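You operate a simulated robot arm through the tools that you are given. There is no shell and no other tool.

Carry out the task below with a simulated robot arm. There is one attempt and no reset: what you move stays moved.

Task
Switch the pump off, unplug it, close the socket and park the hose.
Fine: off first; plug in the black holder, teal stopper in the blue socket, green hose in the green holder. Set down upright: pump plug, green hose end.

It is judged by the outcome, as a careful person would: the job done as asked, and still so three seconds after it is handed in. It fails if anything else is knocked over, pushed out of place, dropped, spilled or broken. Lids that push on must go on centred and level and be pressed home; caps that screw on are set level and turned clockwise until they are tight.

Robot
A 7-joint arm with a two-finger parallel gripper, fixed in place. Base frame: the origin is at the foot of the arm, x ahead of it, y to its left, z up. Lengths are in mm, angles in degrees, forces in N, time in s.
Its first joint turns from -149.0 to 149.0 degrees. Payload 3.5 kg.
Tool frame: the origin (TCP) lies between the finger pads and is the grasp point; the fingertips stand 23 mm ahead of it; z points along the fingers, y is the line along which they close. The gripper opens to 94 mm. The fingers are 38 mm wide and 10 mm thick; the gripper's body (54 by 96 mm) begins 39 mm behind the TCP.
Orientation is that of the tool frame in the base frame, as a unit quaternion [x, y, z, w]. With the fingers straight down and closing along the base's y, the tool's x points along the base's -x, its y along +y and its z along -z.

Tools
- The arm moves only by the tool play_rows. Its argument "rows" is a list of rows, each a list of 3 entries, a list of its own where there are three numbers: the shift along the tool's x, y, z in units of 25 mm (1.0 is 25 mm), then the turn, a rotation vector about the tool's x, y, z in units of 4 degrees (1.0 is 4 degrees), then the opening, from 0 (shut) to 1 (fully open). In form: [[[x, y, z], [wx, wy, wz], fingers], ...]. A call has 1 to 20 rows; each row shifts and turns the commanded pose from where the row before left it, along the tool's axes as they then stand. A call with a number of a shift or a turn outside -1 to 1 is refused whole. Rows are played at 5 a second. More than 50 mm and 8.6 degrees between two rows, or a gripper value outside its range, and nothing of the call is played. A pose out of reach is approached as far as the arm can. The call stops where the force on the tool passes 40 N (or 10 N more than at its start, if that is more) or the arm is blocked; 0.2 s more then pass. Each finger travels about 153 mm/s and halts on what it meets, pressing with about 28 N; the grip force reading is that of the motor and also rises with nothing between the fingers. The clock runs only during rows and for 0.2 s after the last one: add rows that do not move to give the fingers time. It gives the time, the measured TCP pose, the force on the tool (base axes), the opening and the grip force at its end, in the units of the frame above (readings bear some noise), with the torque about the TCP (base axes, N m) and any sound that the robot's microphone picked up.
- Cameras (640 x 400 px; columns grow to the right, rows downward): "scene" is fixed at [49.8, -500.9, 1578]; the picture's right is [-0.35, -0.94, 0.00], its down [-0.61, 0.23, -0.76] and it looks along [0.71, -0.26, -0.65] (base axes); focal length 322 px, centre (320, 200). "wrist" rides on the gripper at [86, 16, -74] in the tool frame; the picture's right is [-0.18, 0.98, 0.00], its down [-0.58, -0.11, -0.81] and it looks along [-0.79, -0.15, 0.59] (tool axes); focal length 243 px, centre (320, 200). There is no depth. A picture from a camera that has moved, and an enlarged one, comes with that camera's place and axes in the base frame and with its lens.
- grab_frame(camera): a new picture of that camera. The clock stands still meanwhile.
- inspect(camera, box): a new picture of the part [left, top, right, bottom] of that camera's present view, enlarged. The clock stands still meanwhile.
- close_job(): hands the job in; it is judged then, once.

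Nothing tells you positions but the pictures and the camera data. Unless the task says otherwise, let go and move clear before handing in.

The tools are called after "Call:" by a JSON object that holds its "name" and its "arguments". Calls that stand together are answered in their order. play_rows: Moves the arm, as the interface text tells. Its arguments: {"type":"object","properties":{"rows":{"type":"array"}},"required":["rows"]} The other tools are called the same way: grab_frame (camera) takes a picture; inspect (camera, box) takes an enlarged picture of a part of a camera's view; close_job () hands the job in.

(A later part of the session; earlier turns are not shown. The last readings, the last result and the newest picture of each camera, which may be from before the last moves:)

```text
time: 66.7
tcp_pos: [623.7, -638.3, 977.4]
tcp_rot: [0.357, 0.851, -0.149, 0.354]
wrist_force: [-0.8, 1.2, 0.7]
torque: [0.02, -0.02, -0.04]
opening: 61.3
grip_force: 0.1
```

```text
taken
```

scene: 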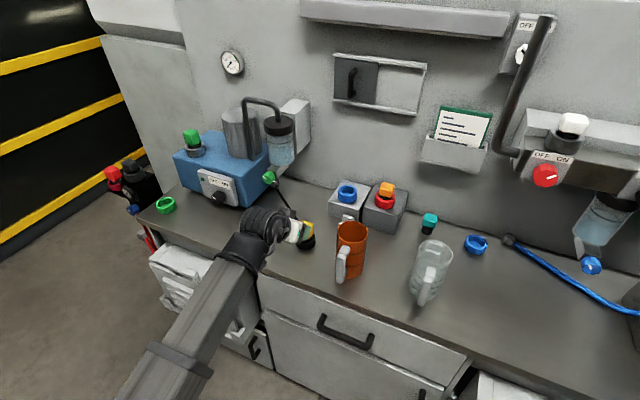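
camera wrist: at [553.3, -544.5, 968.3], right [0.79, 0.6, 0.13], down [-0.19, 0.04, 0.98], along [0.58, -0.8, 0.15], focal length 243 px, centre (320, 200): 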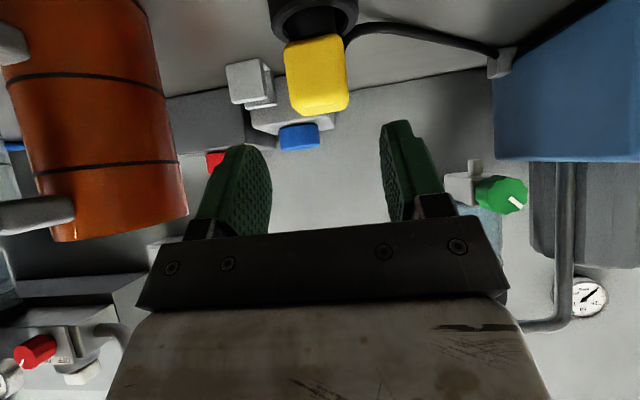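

The yellow plug stands in the black holder on its own. I will check it closely and then lift away.

Call:
{"name": "inspect", "arguments": {"camera": "wrist", "box": [230, 0, 400, 130]}}

Call:
{"name": "play_rows", "arguments": {"rows": [[[-0.3, 0, -0.4], [0, 0, 0], 0.65], [[-0.5, 0, -0.7], [0, 0, 0], 0.65], [[-0.5, 0, -0.7], [0, 0, 0], 0.65], [[-0.5, 0, -0.7], [0, 0, 0], 0.65], [[-0.5, 0, -0.7], [0, 0, 0], 0.65], [[-0.5, 0, -0.7], [0, 0, 0], 0.65], [[-0.5, 0, -0.7], [0, 0, 0], 0.65], [[-0.3, 0, -0.4], [0, 0, 0], 0.65], [[0, 0, 0], [0, 0, 0], 0.65]]}}

Call:
{"name": "inspect", "arguments": {"camera": "scene", "box": [240, 150, 460, 290]}}

Call:
{"name": "grab_frame", "arguments": {"camera": "wrist"}}

```text
3.08 times, centred on (315, 65) of wrist
camera zoom: at [553.3, -544.5, 968.3], right [0.79, 0.6, 0.13], down [-0.19, 0.04, 0.98], along [0.58, -0.8, 0.15], focal length 746 px, centre (335, 615)
```

zoom: 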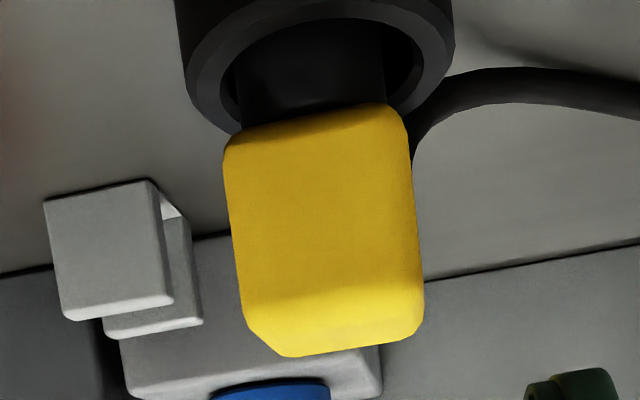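

```text
time: 68.7
tcp_pos: [606.0, -619.9, 1131.0]
tcp_rot: [0.356, 0.851, -0.149, 0.355]
wrist_force: [-0.1, 0.9, -0.3]
torque: [0.0, 0.0, -0.01]
opening: 61.1
grip_force: 0.1
```

```text
2.86 times, centred on (350, 220) of scene
camera zoom: at [49.8, -500.9, 1578.0], right [-0.35, -0.94, 0.0], down [-0.61, 0.23, -0.76], along [0.71, -0.26, -0.65], focal length 920 px, centre (234, 143)
```

zoom: 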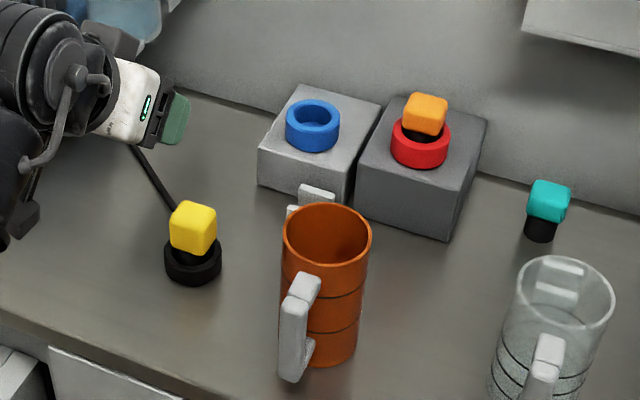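

```text
taken
camera wrist: at [536.1, -526.5, 1121.3], right [0.79, 0.6, 0.13], down [-0.19, 0.04, 0.98], along [0.58, -0.8, 0.15], focal length 243 px, centre (320, 200)
```

wrist: 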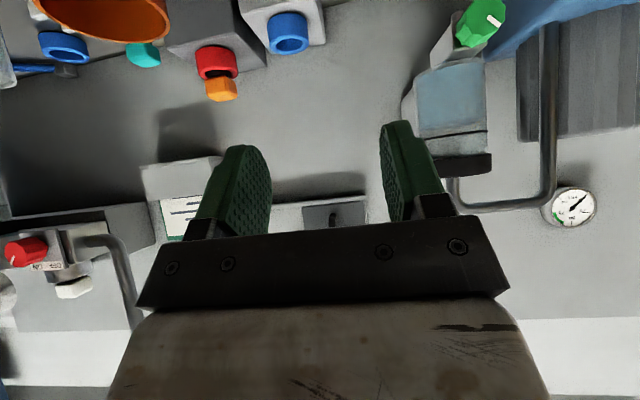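

The yellow plug is upright and seated in the black holder. Next is the teal stopper behind the cup and glass; I will look at it and the glass closely.

Call:
{"name": "inspect", "arguments": {"camera": "wrist", "box": [0, 0, 200, 110]}}

Call:
{"name": "inspect", "arguments": {"camera": "scene", "box": [390, 190, 510, 310]}}

Call:
{"name": "inspect", "arguments": {"camera": "scene", "box": [410, 200, 450, 240]}}

Call:
{"name": "grab_frame", "arguments": {"camera": "scene"}}

```text
3.20 times, centred on (100, 55) of wrist
camera zoom: at [536.1, -526.5, 1121.3], right [0.79, 0.6, 0.13], down [-0.19, 0.04, 0.98], along [0.58, -0.8, 0.15], focal length 776 px, centre (1024, 664)
```

zoom: 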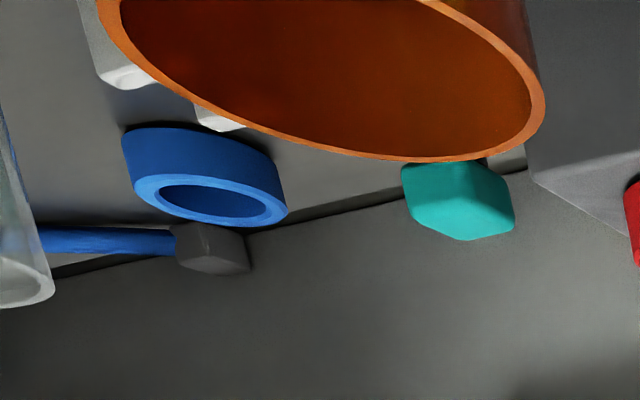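

```text
3.33 times, centred on (450, 250) of scene
camera zoom: at [49.8, -500.9, 1578.0], right [-0.35, -0.94, 0.0], down [-0.61, 0.23, -0.76], along [0.71, -0.26, -0.65], focal length 1074 px, centre (-113, 33)
```

zoom: 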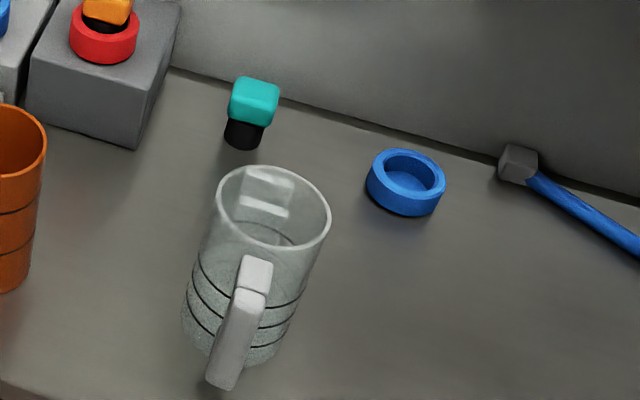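

```text
10.00 times, centred on (430, 220) of scene
camera zoom: at [49.8, -500.9, 1578.0], right [-0.35, -0.94, 0.0], down [-0.61, 0.23, -0.76], along [0.71, -0.26, -0.65], focal length 3222 px, centre (-780, 0)
```

zoom: 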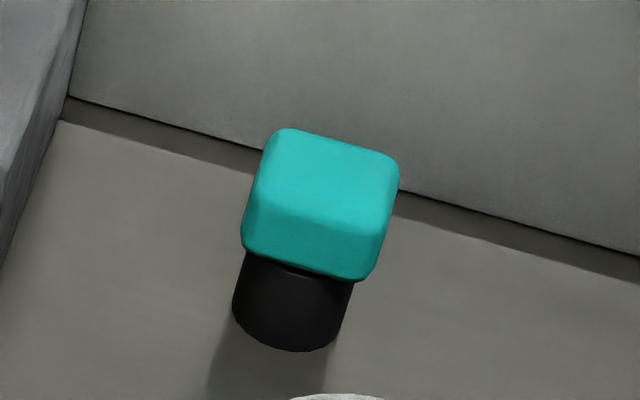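

```text
taken
```

scene: 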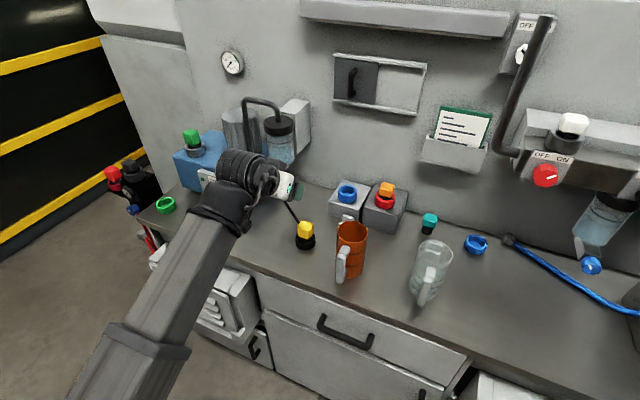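

The teal stopper is square to the bench, just behind the glass, so I'll reach over with a steeper (more vertical) hand. First I will move above it at a safe height and check the reach.

Call:
{"name": "play_rows", "arguments": {"rows": [[[0, 0, 0], [0, 0.78, 0], 0.8], [[0, 0, 0], [0, 0.78, 0], 0.8], [[0, 0, 0], [0, 0.78, 0], 0.8], [[0, 0, 0], [0, 0.78, 0], 0.8], [[0, 0, 0], [0, 0.78, 0], 0.8], [[0, 0, 0], [0, 0.78, 0], 0.8], [[0, 0, 0], [0, 0.78, 0], 0.8], [[0, 0, 0], [0, 0.78, 0], 0.8], [[0, 0, 0], [0, 0, 0], 0.8]]}}

Call:
{"name": "play_rows", "arguments": {"rows": [[[-0.25, -0.5, 0.09], [0, 0, 0], 0.8], [[-0.5, -0.978, 0.182], [0, 0, 0], 0.8], [[-0.5, -0.978, 0.182], [0, 0, 0], 0.8], [[-0.5, -0.978, 0.182], [0, 0, 0], 0.8], [[-0.5, -0.978, 0.182], [0, 0, 0], 0.8], [[-0.5, -0.978, 0.182], [0, 0, 0], 0.8], [[-0.5, -0.978, 0.182], [0, 0, 0], 0.8], [[-0.5, -0.978, 0.182], [0, 0, 0], 0.8], [[-0.5, -0.978, 0.182], [0, 0, 0], 0.8], [[-0.5, -0.978, 0.182], [0, 0, 0], 0.8], [[-0.5, -0.978, 0.182], [0, 0, 0], 0.8], [[-0.5, -0.978, 0.182], [0, 0, 0], 0.8], [[-0.5, -0.978, 0.182], [0, 0, 0], 0.8], [[-0.25, -0.5, 0.09], [0, 0, 0], 0.8], [[0, 0, 0], [0, 0, 0], 0.8]]}}

Call:
{"name": "grab_frame", "arguments": {"camera": "wrist"}}

Call:
{"name": "grab_frame", "arguments": {"camera": "scene"}}

```text
time: 70.7
tcp_pos: [605.4, -620.1, 1131.2]
tcp_rot: [0.381, 0.908, -0.069, 0.161]
wrist_force: [-0.5, 0.1, -0.5]
torque: [0.0, -0.02, -0.03]
opening: 75.3
grip_force: 0.0
```

```text
time: 73.9
tcp_pos: [499.6, -967.1, 1131.3]
tcp_rot: [0.381, 0.908, -0.069, 0.161]
wrist_force: [0.6, 0.0, -0.2]
torque: [0.0, 0.0, -0.02]
opening: 75.3
grip_force: 0.0
```

```text
taken
camera wrist: at [434.1, -878.5, 1171.3], right [0.82, 0.57, 0.06], down [0.11, -0.27, 0.96], along [0.56, -0.78, -0.28], focal length 243 px, centre (320, 200)
```

wrist: 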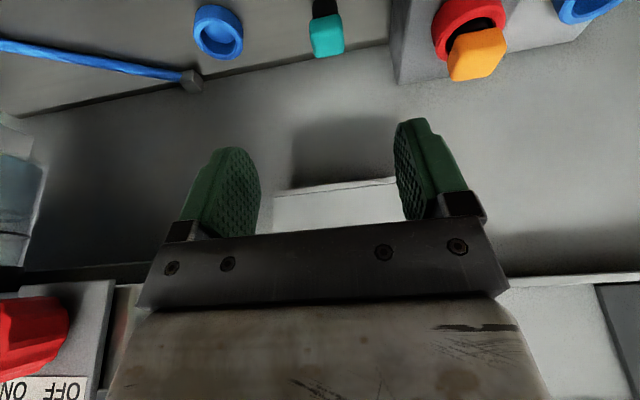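

```text
taken
```

scene: 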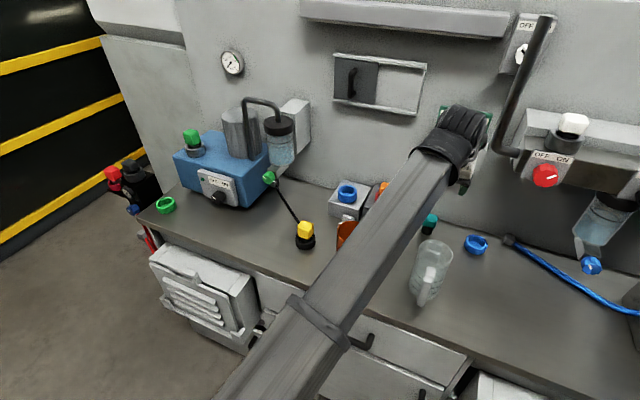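

The arm reaches here easily. There is a note pocket on the wall above the stopper and the glass in front, so I will measure both clearances carefully.

Call:
{"name": "inspect", "arguments": {"camera": "wrist", "box": [280, 0, 400, 75]}}

Call:
{"name": "inspect", "arguments": {"camera": "wrist", "box": [230, 110, 430, 240]}}

Call:
{"name": "inspect", "arguments": {"camera": "scene", "box": [370, 80, 530, 200]}}

```text
5.33 times, centred on (340, 38) of wrist
camera zoom: at [434.1, -878.5, 1171.3], right [0.82, 0.57, 0.06], down [0.11, -0.27, 0.96], along [0.56, -0.78, -0.28], focal length 1294 px, centre (213, 1067)
```

zoom: 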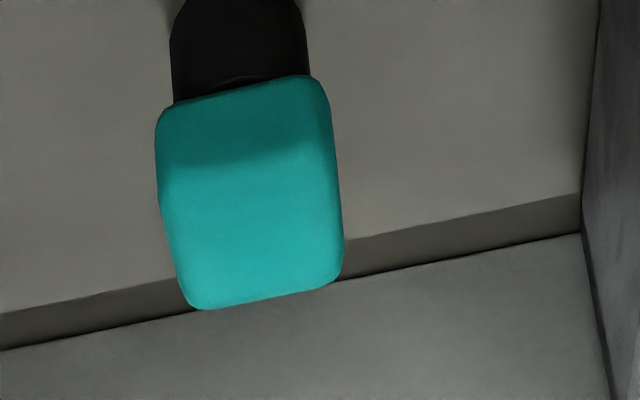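

```text
3.08 times, centred on (330, 175) of wrist
camera zoom: at [434.1, -878.5, 1171.3], right [0.82, 0.57, 0.06], down [0.11, -0.27, 0.96], along [0.56, -0.78, -0.28], focal length 746 px, centre (289, 277)
```

zoom: 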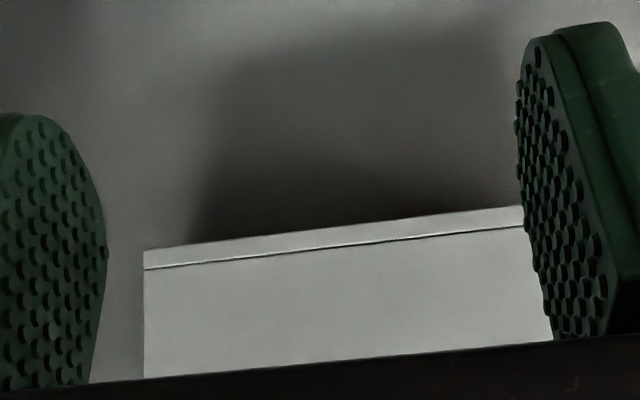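

```text
3.33 times, centred on (450, 140) of scene
camera zoom: at [49.8, -500.9, 1578.0], right [-0.35, -0.94, 0.0], down [-0.61, 0.23, -0.76], along [0.71, -0.26, -0.65], focal length 1074 px, centre (-113, 400)
```

zoom: 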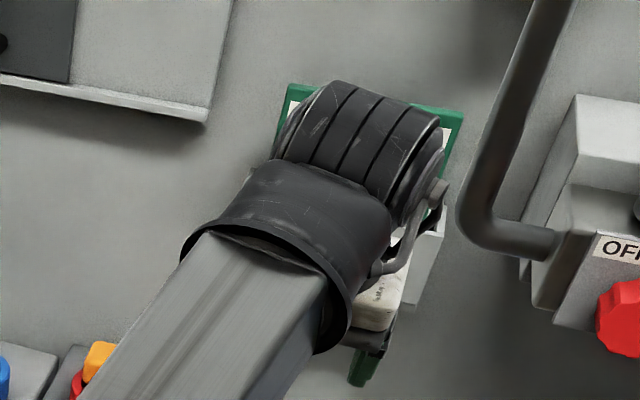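

Pocket front edge is near u=1175, z≈1084. Before gripping the stopper I want the handle size right, so I will re-measure the yellow plug standing in its holder (same style) as a reference.

Call:
{"name": "inspect", "arguments": {"camera": "scene", "box": [285, 212, 325, 252]}}

Call:
{"name": "inspect", "arguments": {"camera": "scene", "box": [325, 170, 405, 220]}}

```text
10.00 times, centred on (305, 232) of scene
camera zoom: at [49.8, -500.9, 1578.0], right [-0.35, -0.94, 0.0], down [-0.61, 0.23, -0.76], along [0.71, -0.26, -0.65], focal length 3222 px, centre (470, -120)
```

zoom: 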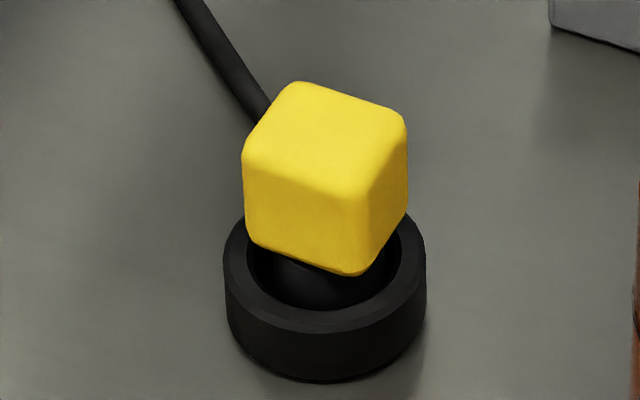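

```text
8.00 times, centred on (365, 195) of scene
camera zoom: at [49.8, -500.9, 1578.0], right [-0.35, -0.94, 0.0], down [-0.61, 0.23, -0.76], along [0.71, -0.26, -0.65], focal length 2577 px, centre (-40, 240)
```

zoom: 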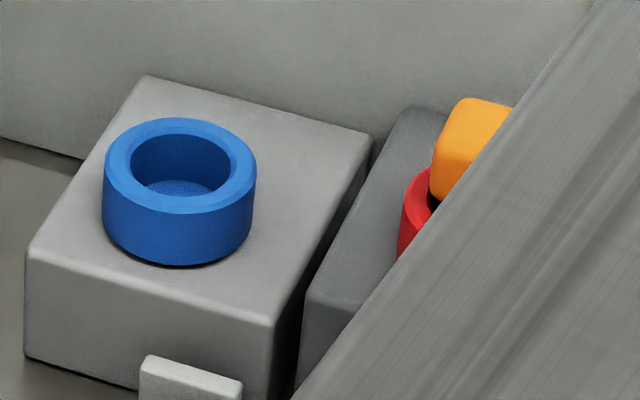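

The handle is about 40 × 31 mm, consistent with my earlier figures. For the teal stopper I'll take a second wrist view from a sideways offset to triangulate it properly.

Call:
{"name": "play_rows", "arguments": {"rows": [[[0, 0.4, 0], [0, 0, 0], 0.8], [[0, 0.8, 0], [0, 0, 0], 0.8], [[0, 0.8, 0], [0, 0, 0], 0.8], [[0, 0.8, 0], [0, 0, 0], 0.8], [[0, 0.8, 0], [0, 0, 0], 0.8], [[0, 0.8, 0], [0, 0, 0], 0.8], [[0, 0.4, 0], [0, 0, 0], 0.8], [[0, 0, 0], [0, 0, 0], 0.8]]}}

Call:
{"name": "grab_frame", "arguments": {"camera": "wrist"}}

```text
time: 75.7
tcp_pos: [583.5, -883.1, 1130.5]
tcp_rot: [0.38, 0.908, -0.069, 0.162]
wrist_force: [-0.7, 0.4, -0.2]
torque: [-0.02, 0.0, -0.01]
opening: 75.2
grip_force: 0.1
```

```text
taken
camera wrist: at [519.0, -794.3, 1170.6], right [0.82, 0.57, 0.06], down [0.11, -0.27, 0.96], along [0.56, -0.78, -0.28], focal length 243 px, centre (320, 200)
```

wrist: 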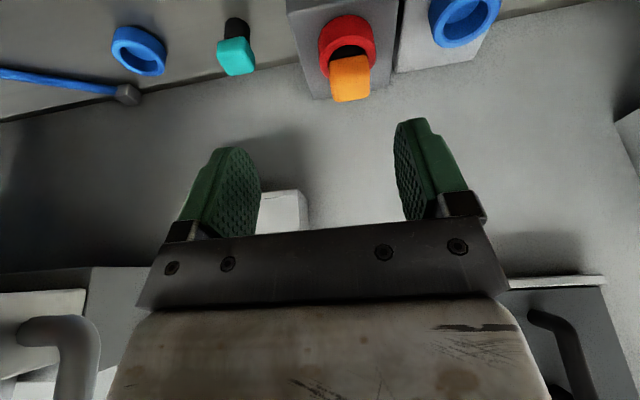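

Call:
{"name": "inspect", "arguments": {"camera": "wrist", "box": [190, 0, 290, 90]}}

Call:
{"name": "inspect", "arguments": {"camera": "wrist", "box": [400, 0, 520, 75]}}

```text
4.44 times, centred on (240, 45) of wrist
camera zoom: at [519.0, -794.3, 1170.6], right [0.82, 0.57, 0.06], down [0.11, -0.27, 0.96], along [0.56, -0.78, -0.28], focal length 1078 px, centre (676, 889)
```

zoom: 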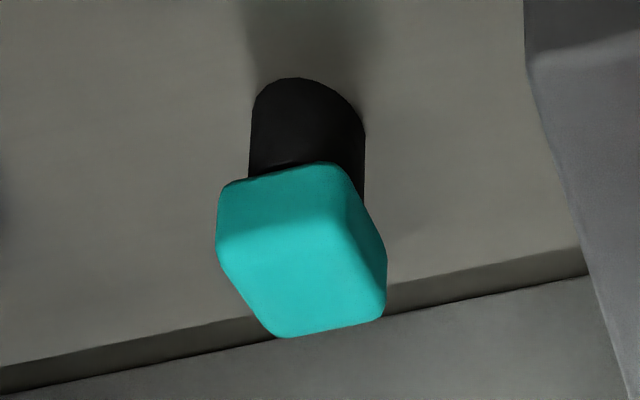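

```text
5.33 times, centred on (460, 38) of wrist
camera zoom: at [519.0, -794.3, 1170.6], right [0.82, 0.57, 0.06], down [0.11, -0.27, 0.96], along [0.56, -0.78, -0.28], focal length 1294 px, centre (-427, 1067)
```

zoom: 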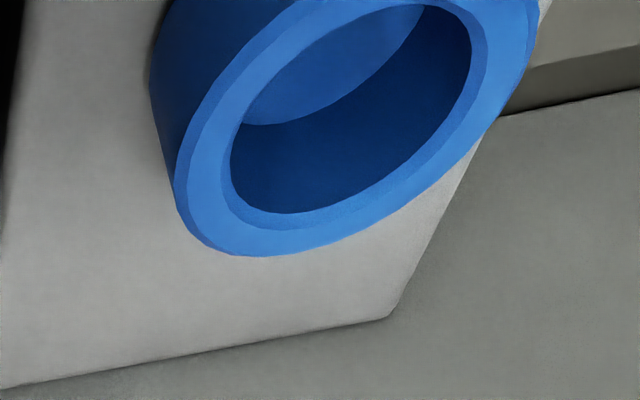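

The stopper resolves to about u=1158, v=-331, handle top z≈910. Before reaching over the glass I need to know how the forearm slopes, so I will look at it in the scene view.

Call:
{"name": "grab_frame", "arguments": {"camera": "scene"}}

Call:
{"name": "inspect", "arguments": {"camera": "scene", "box": [200, 100, 480, 400]}}

```text
taken
```

scene: 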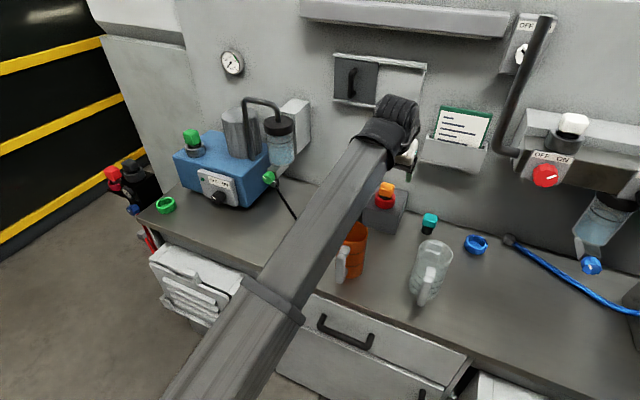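

```text
1.33 times, centred on (340, 250) of scene
camera zoom: at [49.8, -500.9, 1578.0], right [-0.35, -0.94, 0.0], down [-0.61, 0.23, -0.76], along [0.71, -0.26, -0.65], focal length 430 px, centre (293, 133)
```

zoom: 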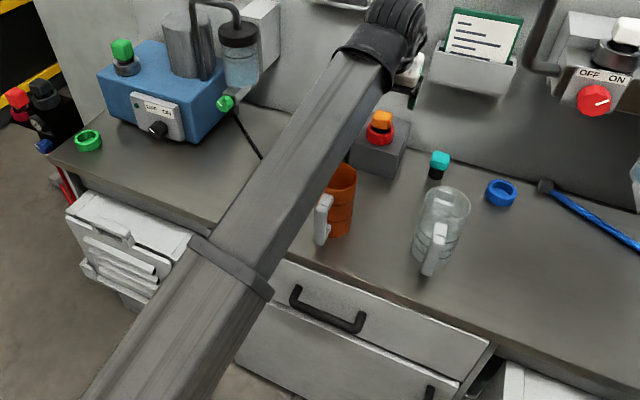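

Call:
{"name": "inspect", "arguments": {"camera": "scene", "box": [220, 110, 440, 330]}}

```text
1.82 times, centred on (330, 220) of scene
camera zoom: at [49.8, -500.9, 1578.0], right [-0.35, -0.94, 0.0], down [-0.61, 0.23, -0.76], along [0.71, -0.26, -0.65], focal length 586 px, centre (302, 164)
```

zoom: 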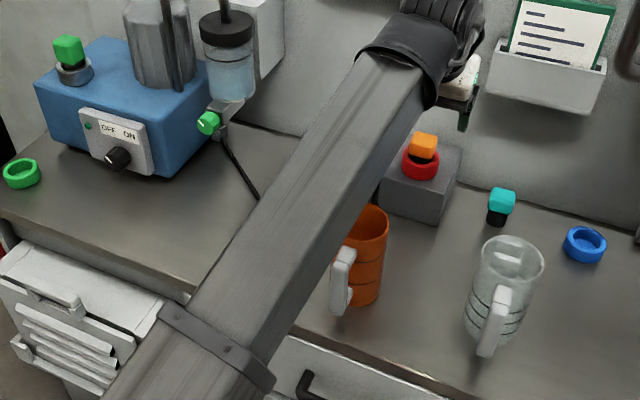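

I'll approach the stopper along the radial direction (hand yawed ~14°), so the forearm passes between cup and glass, and keep back from the wall pocket. First the yaw, then a standoff above and behind it.

Call:
{"name": "play_rows", "arguments": {"rows": [[[0, 0, 0], [0.302, 0.002, 0.822], 0.85], [[0, 0, 0], [0.302, 0.002, 0.822], 0.85], [[0, 0, 0], [0.302, 0.002, 0.822], 0.85], [[0, 0, 0], [0.302, 0.002, 0.822], 0.85], [[-0.2, -0.3, 0.36], [0, 0, 0], 0.85], [[-0.385, -0.572, 0.718], [0, 0, 0], 0.85], [[-0.385, -0.572, 0.718], [0, 0, 0], 0.85], [[-0.385, -0.572, 0.718], [0, 0, 0], 0.85], [[-0.385, -0.572, 0.718], [0, 0, 0], 0.85], [[-0.385, -0.572, 0.718], [0, 0, 0], 0.85], [[-0.185, -0.272, 0.358], [0, 0, 0], 0.85], [[0, 0, 0], [0, 0, 0], 0.85]]}}

Call:
{"name": "grab_frame", "arguments": {"camera": "wrist"}}

Call:
{"name": "grab_frame", "arguments": {"camera": "scene"}}

```text
time: 78.3
tcp_pos: [556.1, -1003.3, 1050.2]
tcp_rot: [0.488, 0.855, -0.088, 0.152]
wrist_force: [-0.3, -0.6, 1.3]
torque: [0.01, 0.0, 0.02]
opening: 79.5
grip_force: 0.1
```

```text
taken
camera wrist: at [514.6, -901.7, 1090.0], right [0.93, 0.35, 0.06], down [0.04, -0.28, 0.96], along [0.35, -0.89, -0.28], focal length 243 px, centre (320, 200)
```

wrist: 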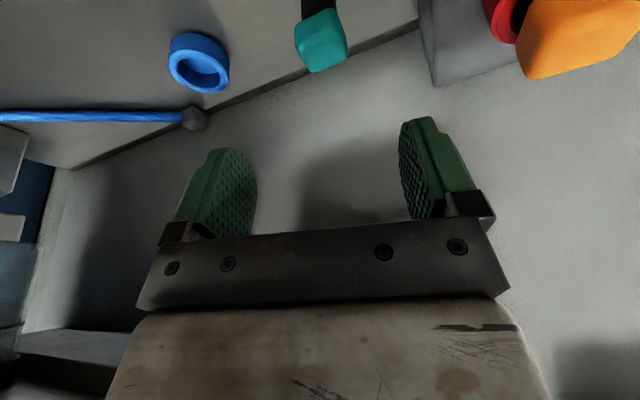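

```text
taken
```

scene: 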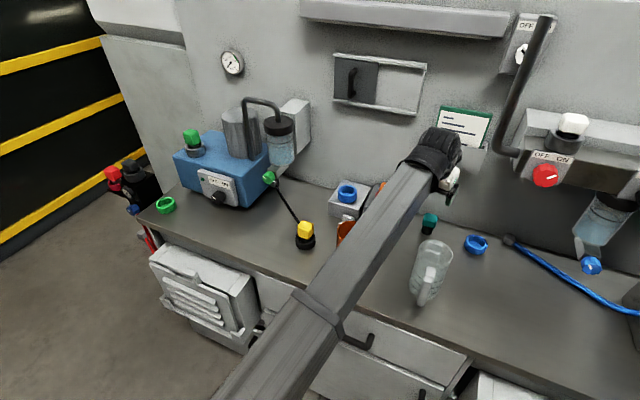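

Reached the standoff with the forearm passing between cup and glass. I will re-measure the stopper from here.

Call:
{"name": "inspect", "arguments": {"camera": "wrist", "box": [270, 0, 370, 80]}}

```text
5.00 times, centred on (320, 40) of wrist
camera zoom: at [514.6, -901.7, 1090.0], right [0.93, 0.35, 0.06], down [0.04, -0.28, 0.96], along [0.35, -0.89, -0.28], focal length 1213 px, centre (320, 1000)
```

zoom: 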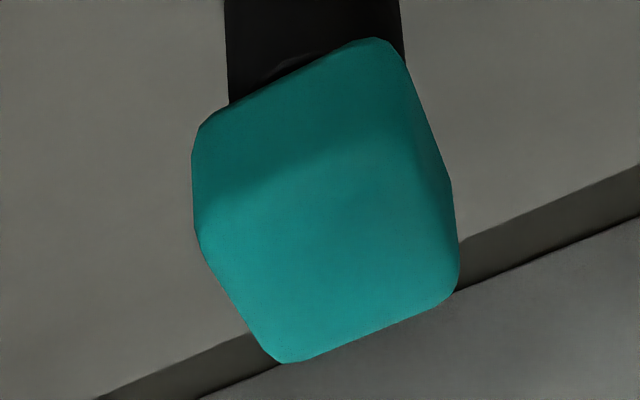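

The stopper position confirms (1158, -330). I will descend along the tool axis most of the way and verify clearance to glass and pocket.

Call:
{"name": "play_rows", "arguments": {"rows": [[[0, 0, 0.6], [0, 0, 0], 0.85], [[-0.01, 0, 0.8], [0, 0, 0], 0.85], [[-0.01, 0, 0.8], [0, 0, 0], 0.85], [[-0.01, 0, 0.8], [0, 0, 0], 0.85], [[-0.01, 0, 0.6], [0, 0, 0], 0.85], [[0, 0, 0], [0, 0, 0], 0.85]]}}

Call:
{"name": "grab_frame", "arguments": {"camera": "wrist"}}

Call:
{"name": "grab_frame", "arguments": {"camera": "scene"}}

```text
time: 79.7
tcp_pos: [572.1, -1030.1, 965.9]
tcp_rot: [0.489, 0.855, -0.088, 0.151]
wrist_force: [-0.2, 0.5, 0.5]
torque: [0.02, -0.02, 0.02]
opening: 79.8
grip_force: 0.1
```

```text
taken
camera wrist: at [530.5, -929.2, 1004.9], right [0.93, 0.35, 0.06], down [0.04, -0.29, 0.96], along [0.35, -0.89, -0.28], focal length 243 px, centre (320, 200)
```

wrist: 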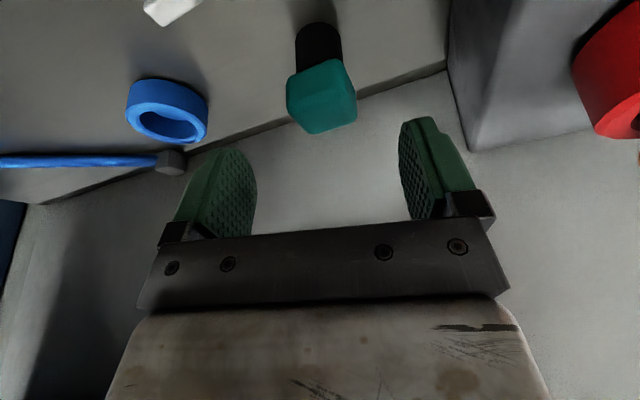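

```text
taken
```

scene: 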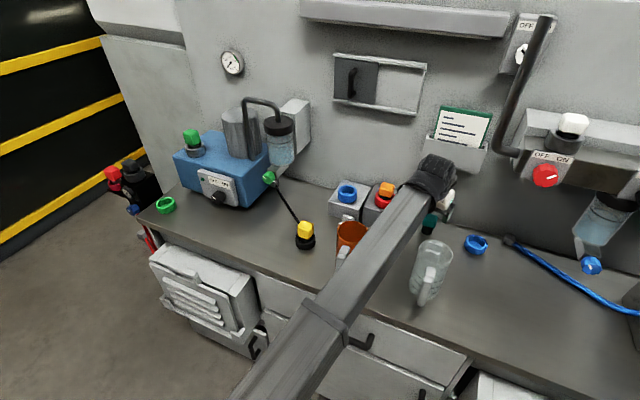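

There is a small white object at the top-left of the wrist view, between the glass and the stopper. I will look closely at it before going lower.

Call:
{"name": "inspect", "arguments": {"camera": "wrist", "box": [110, 0, 270, 100]}}

Call:
{"name": "inspect", "arguments": {"camera": "scene", "box": [400, 190, 480, 310]}}

```text
4.00 times, centred on (190, 50) of wrist
camera zoom: at [530.5, -929.2, 1004.9], right [0.93, 0.35, 0.06], down [0.04, -0.29, 0.96], along [0.35, -0.89, -0.28], focal length 970 px, centre (840, 800)
```

zoom: 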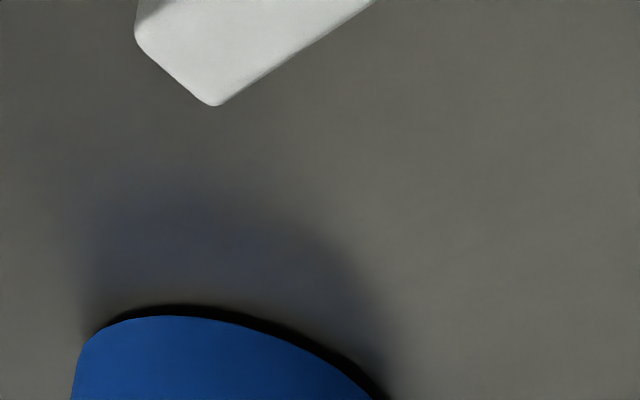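

```text
3.33 times, centred on (440, 250) of scene
camera zoom: at [49.8, -500.9, 1578.0], right [-0.35, -0.94, 0.0], down [-0.61, 0.23, -0.76], along [0.71, -0.26, -0.65], focal length 1074 px, centre (-80, 33)
```

zoom: 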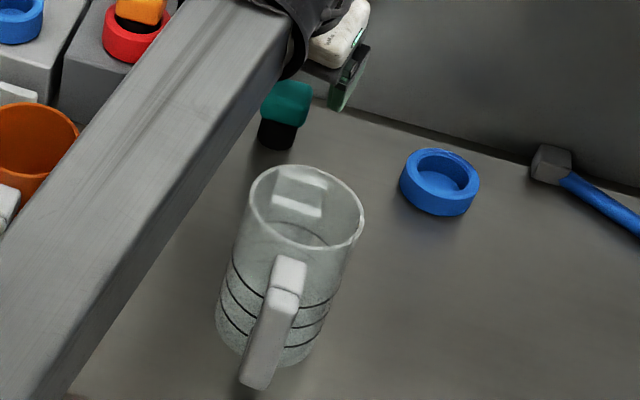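

The white object is a small separate block behind the glass, clear of my path; the stopper's predicted and seen positions agree. I will complete the descent and close slowly on the handle.

Call:
{"name": "play_rows", "arguments": {"rows": [[[-0.012, 0, 0.827], [0, 0, 0], 0.85], [[-0.012, 0, 0.827], [0, 0, 0], 0.85], [[-0.012, 0, 0.827], [0, 0, 0], 0.85], [[0, 0, 0], [0, 0, 0], 0.85]]}}

Call:
{"name": "grab_frame", "arguments": {"camera": "wrist"}}

Call:
{"name": "inspect", "arguments": {"camera": "scene", "box": [370, 130, 510, 310]}}

```text
time: 80.7
tcp_pos: [584.2, -1047.9, 908.3]
tcp_rot: [0.488, 0.855, -0.088, 0.152]
wrist_force: [-0.1, 0.0, 0.4]
torque: [0.03, 0.01, -0.01]
opening: 79.6
grip_force: 0.0
```

```text
taken
camera wrist: at [543.6, -946.9, 948.1], right [0.93, 0.35, 0.06], down [0.04, -0.28, 0.96], along [0.35, -0.89, -0.28], focal length 243 px, centre (320, 200)
```

wrist: 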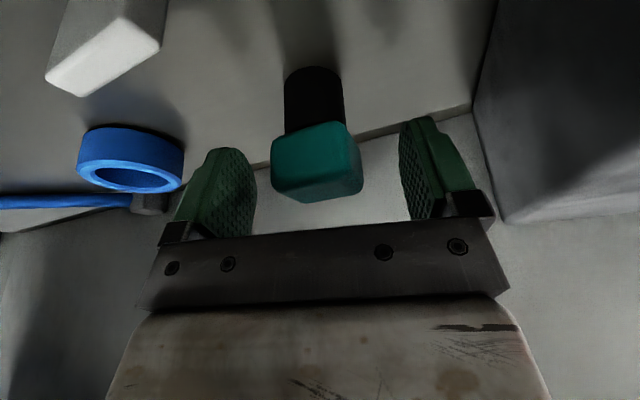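

```text
2.22 times, centred on (440, 220) of scene
camera zoom: at [49.8, -500.9, 1578.0], right [-0.35, -0.94, 0.0], down [-0.61, 0.23, -0.76], along [0.71, -0.26, -0.65], focal length 716 px, centre (53, 156)
```

zoom: 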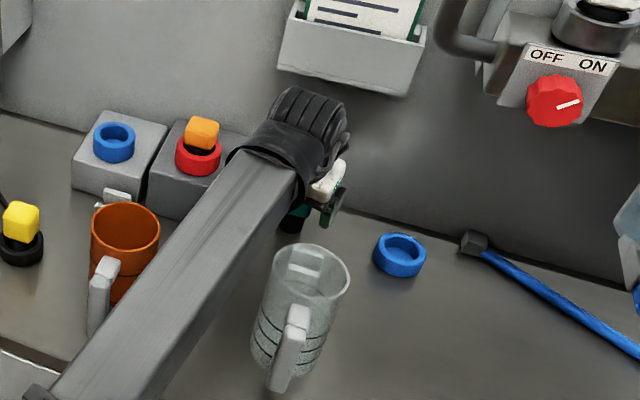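

Fingers straddle the handle with even gaps and nothing touches. Closing now.

Call:
{"name": "play_rows", "arguments": {"rows": [[[0, 0, 0], [0, 0, 0], 0.65], [[0, 0, 0], [0, 0, 0], 0.52], [[0, 0, 0], [0, 0, 0], 0.46], [[0, 0, 0], [0, 0, 0], 0.4], [[0, 0, 0], [0, 0, 0], 0.3], [[0, 0, 0], [0, 0, 0], 0.25], [[0, 0, 0], [0, 0, 0], 0.25], [[0, 0, 0], [0, 0, 0], 0.25]]}}

Call:
{"name": "grab_frame", "arguments": {"camera": "wrist"}}

```text
time: 82.5
tcp_pos: [584.2, -1047.8, 908.1]
tcp_rot: [0.489, 0.855, -0.087, 0.152]
wrist_force: [-0.4, 0.4, 0.0]
torque: [-0.01, 0.01, 0.01]
opening: 39.1
grip_force: 27.9
```

```text
taken
camera wrist: at [543.5, -946.8, 948.1], right [0.93, 0.35, 0.06], down [0.04, -0.29, 0.96], along [0.35, -0.89, -0.28], focal length 243 px, centre (320, 200)
```

wrist: 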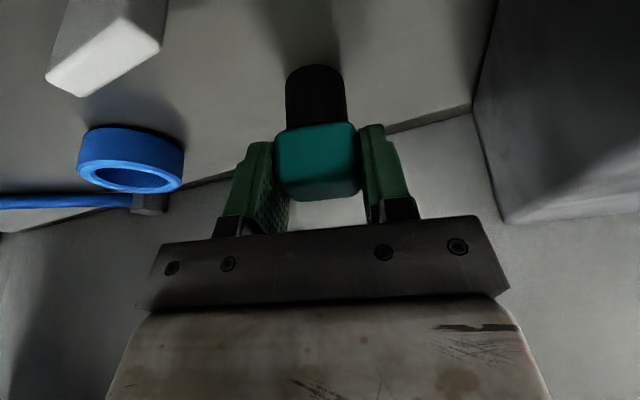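

The stopper rotated flush into the pads (39.1 mm), held squarely. I will record how it sits in the hand, then lift.

Call:
{"name": "inspect", "arguments": {"camera": "wrist", "box": [245, 50, 395, 210]}}

Call:
{"name": "play_rows", "arguments": {"rows": [[[-0.04, 0, -0.1], [0, 0, 0], 0.25], [[-0.08, 0, -0.25], [0, 0, 0], 0.25], [[-0.1, 0, -0.3], [0, 0, 0], 0.25], [[0, 0, 0], [0, 0, 0], 0.25]]}}

Call:
{"name": "grab_frame", "arguments": {"camera": "wrist"}}

```text
2.50 times, centred on (320, 130) of wrist
camera zoom: at [543.5, -946.8, 948.1], right [0.93, 0.35, 0.06], down [0.04, -0.29, 0.96], along [0.35, -0.89, -0.28], focal length 606 px, centre (320, 375)
```

zoom: 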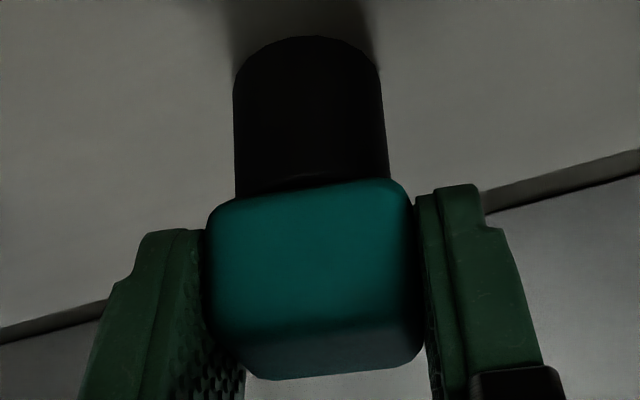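

```text
time: 83.5
tcp_pos: [586.0, -1049.1, 924.2]
tcp_rot: [0.488, 0.855, -0.087, 0.151]
wrist_force: [-0.5, -0.1, -1.0]
torque: [0.03, 0.02, -0.02]
opening: 39.2
grip_force: 27.5
```

```text
taken
camera wrist: at [544.2, -947.2, 964.9], right [0.93, 0.35, 0.06], down [0.04, -0.29, 0.96], along [0.35, -0.89, -0.28], focal length 243 px, centre (320, 200)
```

wrist: 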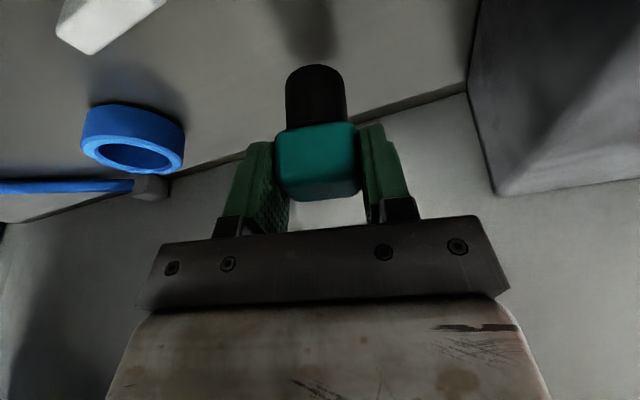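

The stopper lifted cleanly with no slip; its stem axis is about 5 mm ahead of the TCP and its bottom 57 mm below. I will back out along the tool axis, then carry it toward the blue socket.

Call:
{"name": "play_rows", "arguments": {"rows": [[[0, 0, -0.5], [0, 0, 0], 0.25], [[0, 0, -0.8], [0, 0, 0], 0.25], [[0, 0, -0.8], [0, 0, 0], 0.25], [[0, 0, -0.8], [0, 0, 0], 0.25], [[0, 0, -0.8], [0, 0, 0], 0.25], [[0, 0, -0.8], [0, 0, 0], 0.25], [[0, 0, -0.8], [0, 0, 0], 0.25], [[0, 0, -0.8], [0, 0, 0], 0.25], [[0, 0, -0.6], [0, 0, 0], 0.25], [[0, 0, 0], [-0.3026, -0.002, -0.821], 0.25], [[0, 0, 0], [-0.3026, -0.002, -0.821], 0.25], [[0, 0, 0], [-0.3026, -0.002, -0.821], 0.25], [[0, 0, 0], [-0.3026, -0.002, -0.821], 0.25], [[0, 0, 0], [0, 0, 0], 0.25]]}}

Call:
{"name": "grab_frame", "arguments": {"camera": "wrist"}}

Call:
{"name": "grab_frame", "arguments": {"camera": "scene"}}

```text
time: 86.5
tcp_pos: [555.2, -999.6, 1082.1]
tcp_rot: [0.381, 0.908, -0.068, 0.162]
wrist_force: [0.6, -0.6, -1.0]
torque: [0.03, -0.01, 0.01]
opening: 39.4
grip_force: 27.9
```

```text
taken
camera wrist: at [490.1, -911.0, 1122.4], right [0.82, 0.57, 0.06], down [0.11, -0.27, 0.96], along [0.56, -0.78, -0.28], focal length 243 px, centre (320, 200)
```

wrist: 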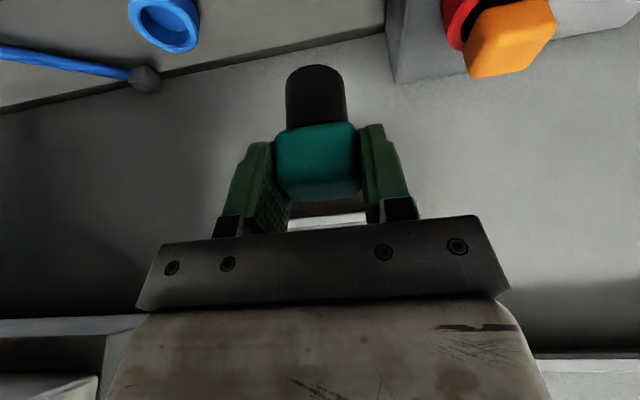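

```text
taken
```

scene: 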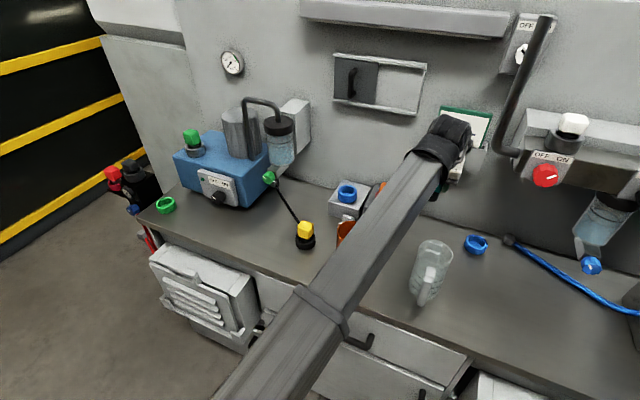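

Clear of the glass and pocket. I will carry the stopper left toward the socket and take two views of the socket for triangulation.

Call:
{"name": "play_rows", "arguments": {"rows": [[[0.05, 0.46, -0.044], [0, 0, 0], 0.25], [[0.096, 0.92, -0.088], [0, 0, 0], 0.25], [[0.096, 0.92, -0.088], [0, 0, 0], 0.25], [[0.096, 0.92, -0.088], [0, 0, 0], 0.25], [[0.096, 0.92, -0.088], [0, 0, 0], 0.25], [[0.096, 0.92, -0.088], [0, 0, 0], 0.25], [[0.096, 0.92, -0.088], [0, 0, 0], 0.25], [[0.096, 0.92, -0.088], [0, 0, 0], 0.25], [[0.05, 0.46, -0.044], [0, 0, 0], 0.25], [[0, 0, 0], [0, 0, 0], 0.25]]}}

Call:
{"name": "grab_frame", "arguments": {"camera": "wrist"}}

```text
time: 88.7
tcp_pos: [665.6, -852.7, 1090.3]
tcp_rot: [0.381, 0.908, -0.069, 0.161]
wrist_force: [0.0, 0.5, -0.7]
torque: [0.03, 0.0, -0.02]
opening: 39.2
grip_force: 27.7
```

```text
taken
camera wrist: at [601.3, -764.6, 1129.9], right [0.82, 0.57, 0.06], down [0.11, -0.27, 0.96], along [0.56, -0.78, -0.28], focal length 243 px, centre (320, 200)
```

wrist: 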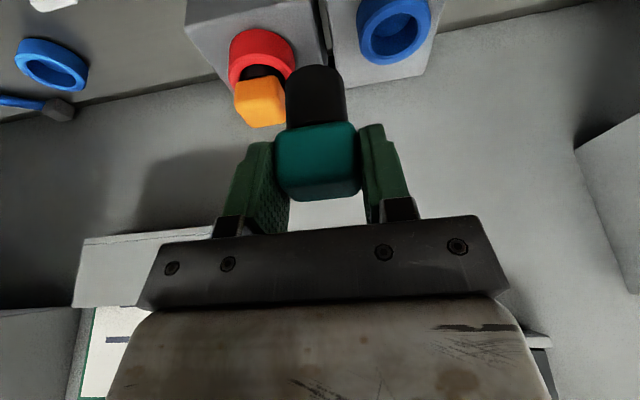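

Call:
{"name": "inspect", "arguments": {"camera": "wrist", "box": [340, 0, 450, 75]}}

Call:
{"name": "play_rows", "arguments": {"rows": [[[0, 0.4, 0], [0, 0, 0], 0.25], [[0, 0.8, 0], [0, 0, 0], 0.25], [[0, 0.8, 0], [0, 0, 0], 0.25], [[0, 0.8, 0], [0, 0, 0], 0.25], [[0, 0.8, 0], [0, 0, 0], 0.25], [[0, 0.8, 0], [0, 0, 0], 0.25], [[0, 0.4, 0], [0, 0, 0], 0.25], [[0, 0, 0], [0, 0, 0], 0.25]]}}

Call:
{"name": "grab_frame", "arguments": {"camera": "wrist"}}

```text
5.33 times, centred on (395, 38) of wrist
camera zoom: at [601.3, -764.6, 1129.9], right [0.82, 0.57, 0.06], down [0.11, -0.27, 0.96], along [0.56, -0.78, -0.28], focal length 1294 px, centre (-80, 1067)
```

zoom: 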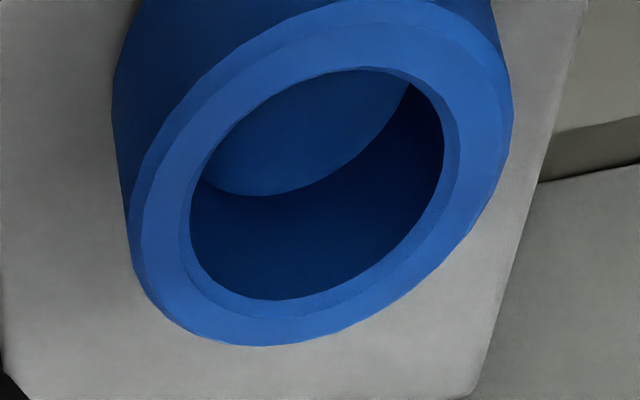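

```text
time: 90.5
tcp_pos: [754.3, -769.7, 1091.5]
tcp_rot: [0.381, 0.908, -0.068, 0.162]
wrist_force: [-0.2, 0.1, 0.2]
torque: [-0.01, 0.02, 0.01]
opening: 39.5
grip_force: 28.3
```

```text
taken
camera wrist: at [689.8, -681.0, 1132.1], right [0.82, 0.56, 0.06], down [0.11, -0.27, 0.96], along [0.56, -0.78, -0.28], focal length 243 px, centre (320, 200)
```

wrist: 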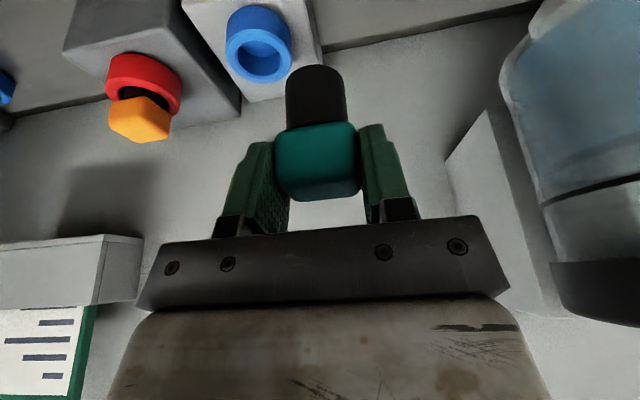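

Call:
{"name": "inspect", "arguments": {"camera": "wrist", "box": [205, 5, 315, 85]}}

```text
5.00 times, centred on (260, 45) of wrist
camera zoom: at [689.8, -681.0, 1132.1], right [0.82, 0.56, 0.06], down [0.11, -0.27, 0.96], along [0.56, -0.78, -0.28], focal length 1213 px, centre (620, 975)
```

zoom: 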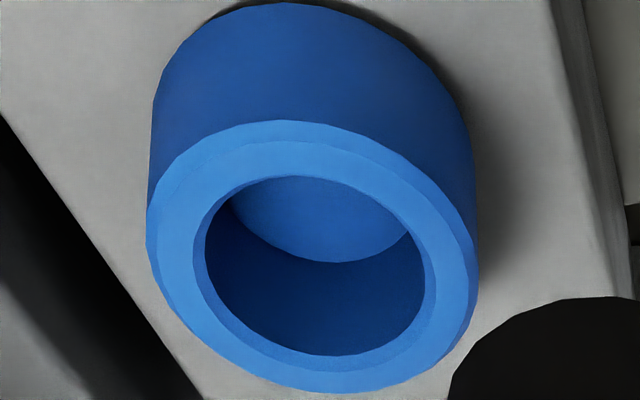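

Socket centre triangulates to u=1135.9, v=-69.8, rim z≈941 (both views agree). I will measure the stopper's stem in the hand more precisely.

Call:
{"name": "inspect", "arguments": {"camera": "wrist", "box": [265, 55, 375, 130]}}

Call:
{"name": "inspect", "arguments": {"camera": "wrist", "box": [260, 110, 380, 210]}}

```text
5.33 times, centred on (320, 92) of wrist
camera zoom: at [689.8, -681.0, 1132.1], right [0.82, 0.56, 0.06], down [0.11, -0.27, 0.96], along [0.56, -0.78, -0.28], focal length 1294 px, centre (320, 773)
```

zoom: 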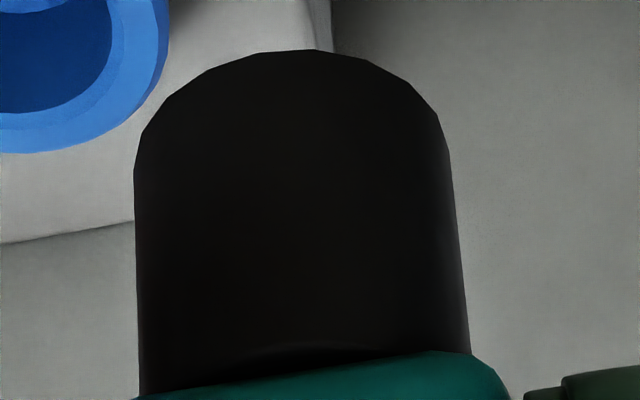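

```text
4.00 times, centred on (320, 160) of wrist
camera zoom: at [689.8, -681.0, 1132.1], right [0.82, 0.56, 0.06], down [0.11, -0.27, 0.96], along [0.56, -0.78, -0.28], focal length 970 px, centre (320, 360)
```

zoom: 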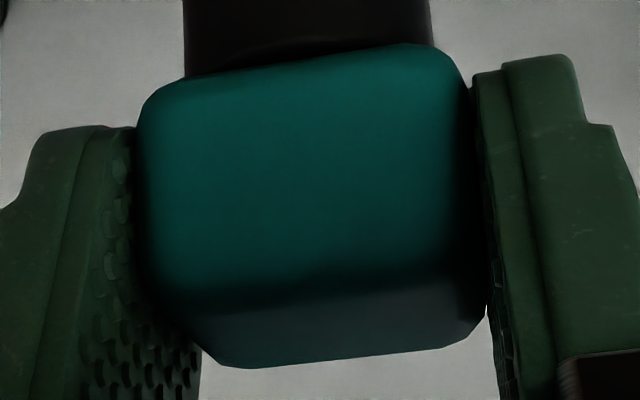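

The stopper's stem axis sits about 110 mm ahead of the camera, essentially at the TCP. I will move to hover about 20 mm above the socket.

Call:
{"name": "play_rows", "arguments": {"rows": [[[-0.2, -0.4, 0.5], [0, 0, 0], 0.25], [[-0.29, -0.582, 0.87], [0, 0, 0], 0.25], [[-0.29, -0.582, 0.87], [0, 0, 0], 0.25], [[-0.29, -0.582, 0.87], [0, 0, 0], 0.25], [[-0.09, -0.182, 0.37], [0, 0, 0], 0.25], [[0, 0, 0], [0, 0, 0], 0.25], [[0, 0, 0], [0, 0, 0], 0.25]]}}

Call:
{"name": "grab_frame", "arguments": {"camera": "wrist"}}

Call:
{"name": "inspect", "arguments": {"camera": "scene", "box": [310, 140, 410, 220]}}

```text
time: 92.1
tcp_pos: [752.7, -852.0, 1018.6]
tcp_rot: [0.381, 0.908, -0.069, 0.162]
wrist_force: [-0.1, 0.3, 0.0]
torque: [0.0, -0.01, -0.03]
opening: 39.4
grip_force: 28.1
```

```text
taken
camera wrist: at [686.9, -763.3, 1058.6], right [0.82, 0.57, 0.06], down [0.11, -0.27, 0.96], along [0.56, -0.78, -0.28], focal length 243 px, centre (320, 200)
```

wrist: 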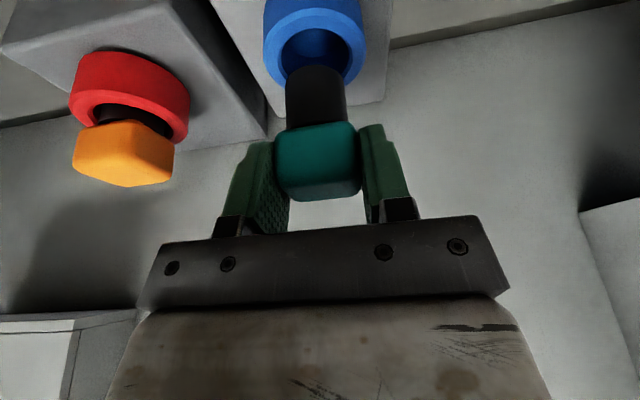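

```text
5.00 times, centred on (360, 180) of scene
camera zoom: at [49.8, -500.9, 1578.0], right [-0.35, -0.94, 0.0], down [-0.61, 0.23, -0.76], along [0.71, -0.26, -0.65], focal length 1611 px, centre (120, 300)
```

zoom: 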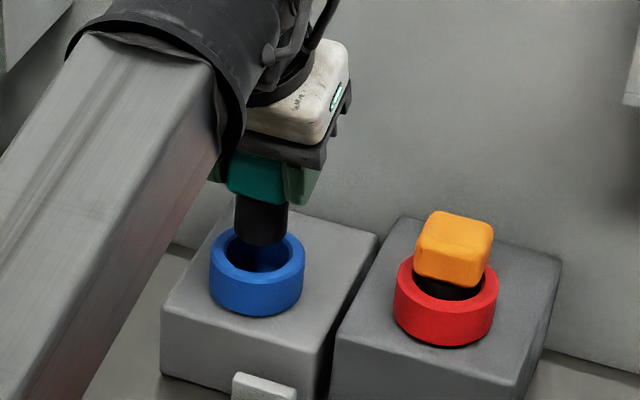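

Very close. I will zoom both cameras to check residual offsets before inserting.

Call:
{"name": "inspect", "arguments": {"camera": "wrist", "box": [250, 0, 380, 90]}}

Call:
{"name": "inspect", "arguments": {"camera": "scene", "box": [330, 170, 370, 205]}}

```text
4.44 times, centred on (315, 45) of wrist
camera zoom: at [686.9, -763.3, 1058.6], right [0.82, 0.57, 0.06], down [0.11, -0.27, 0.96], along [0.56, -0.78, -0.28], focal length 1078 px, centre (342, 889)
```

zoom: 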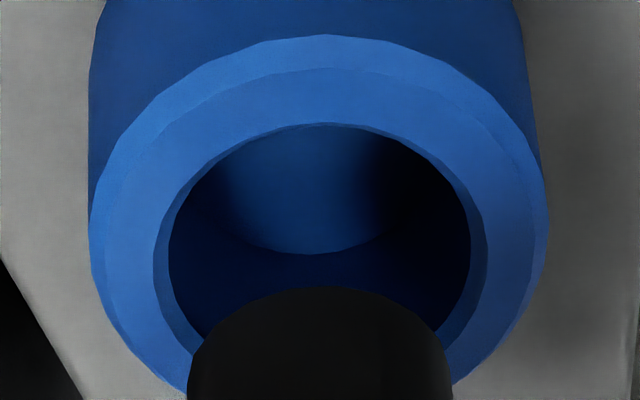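

```text
11.43 times, centred on (350, 188) of scene
camera zoom: at [49.8, -500.9, 1578.0], right [-0.35, -0.94, 0.0], down [-0.61, 0.23, -0.76], along [0.71, -0.26, -0.65], focal length 3682 px, centre (-23, 343)
```

zoom: 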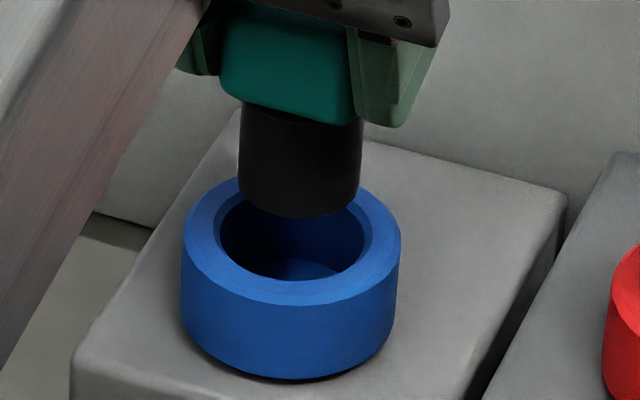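

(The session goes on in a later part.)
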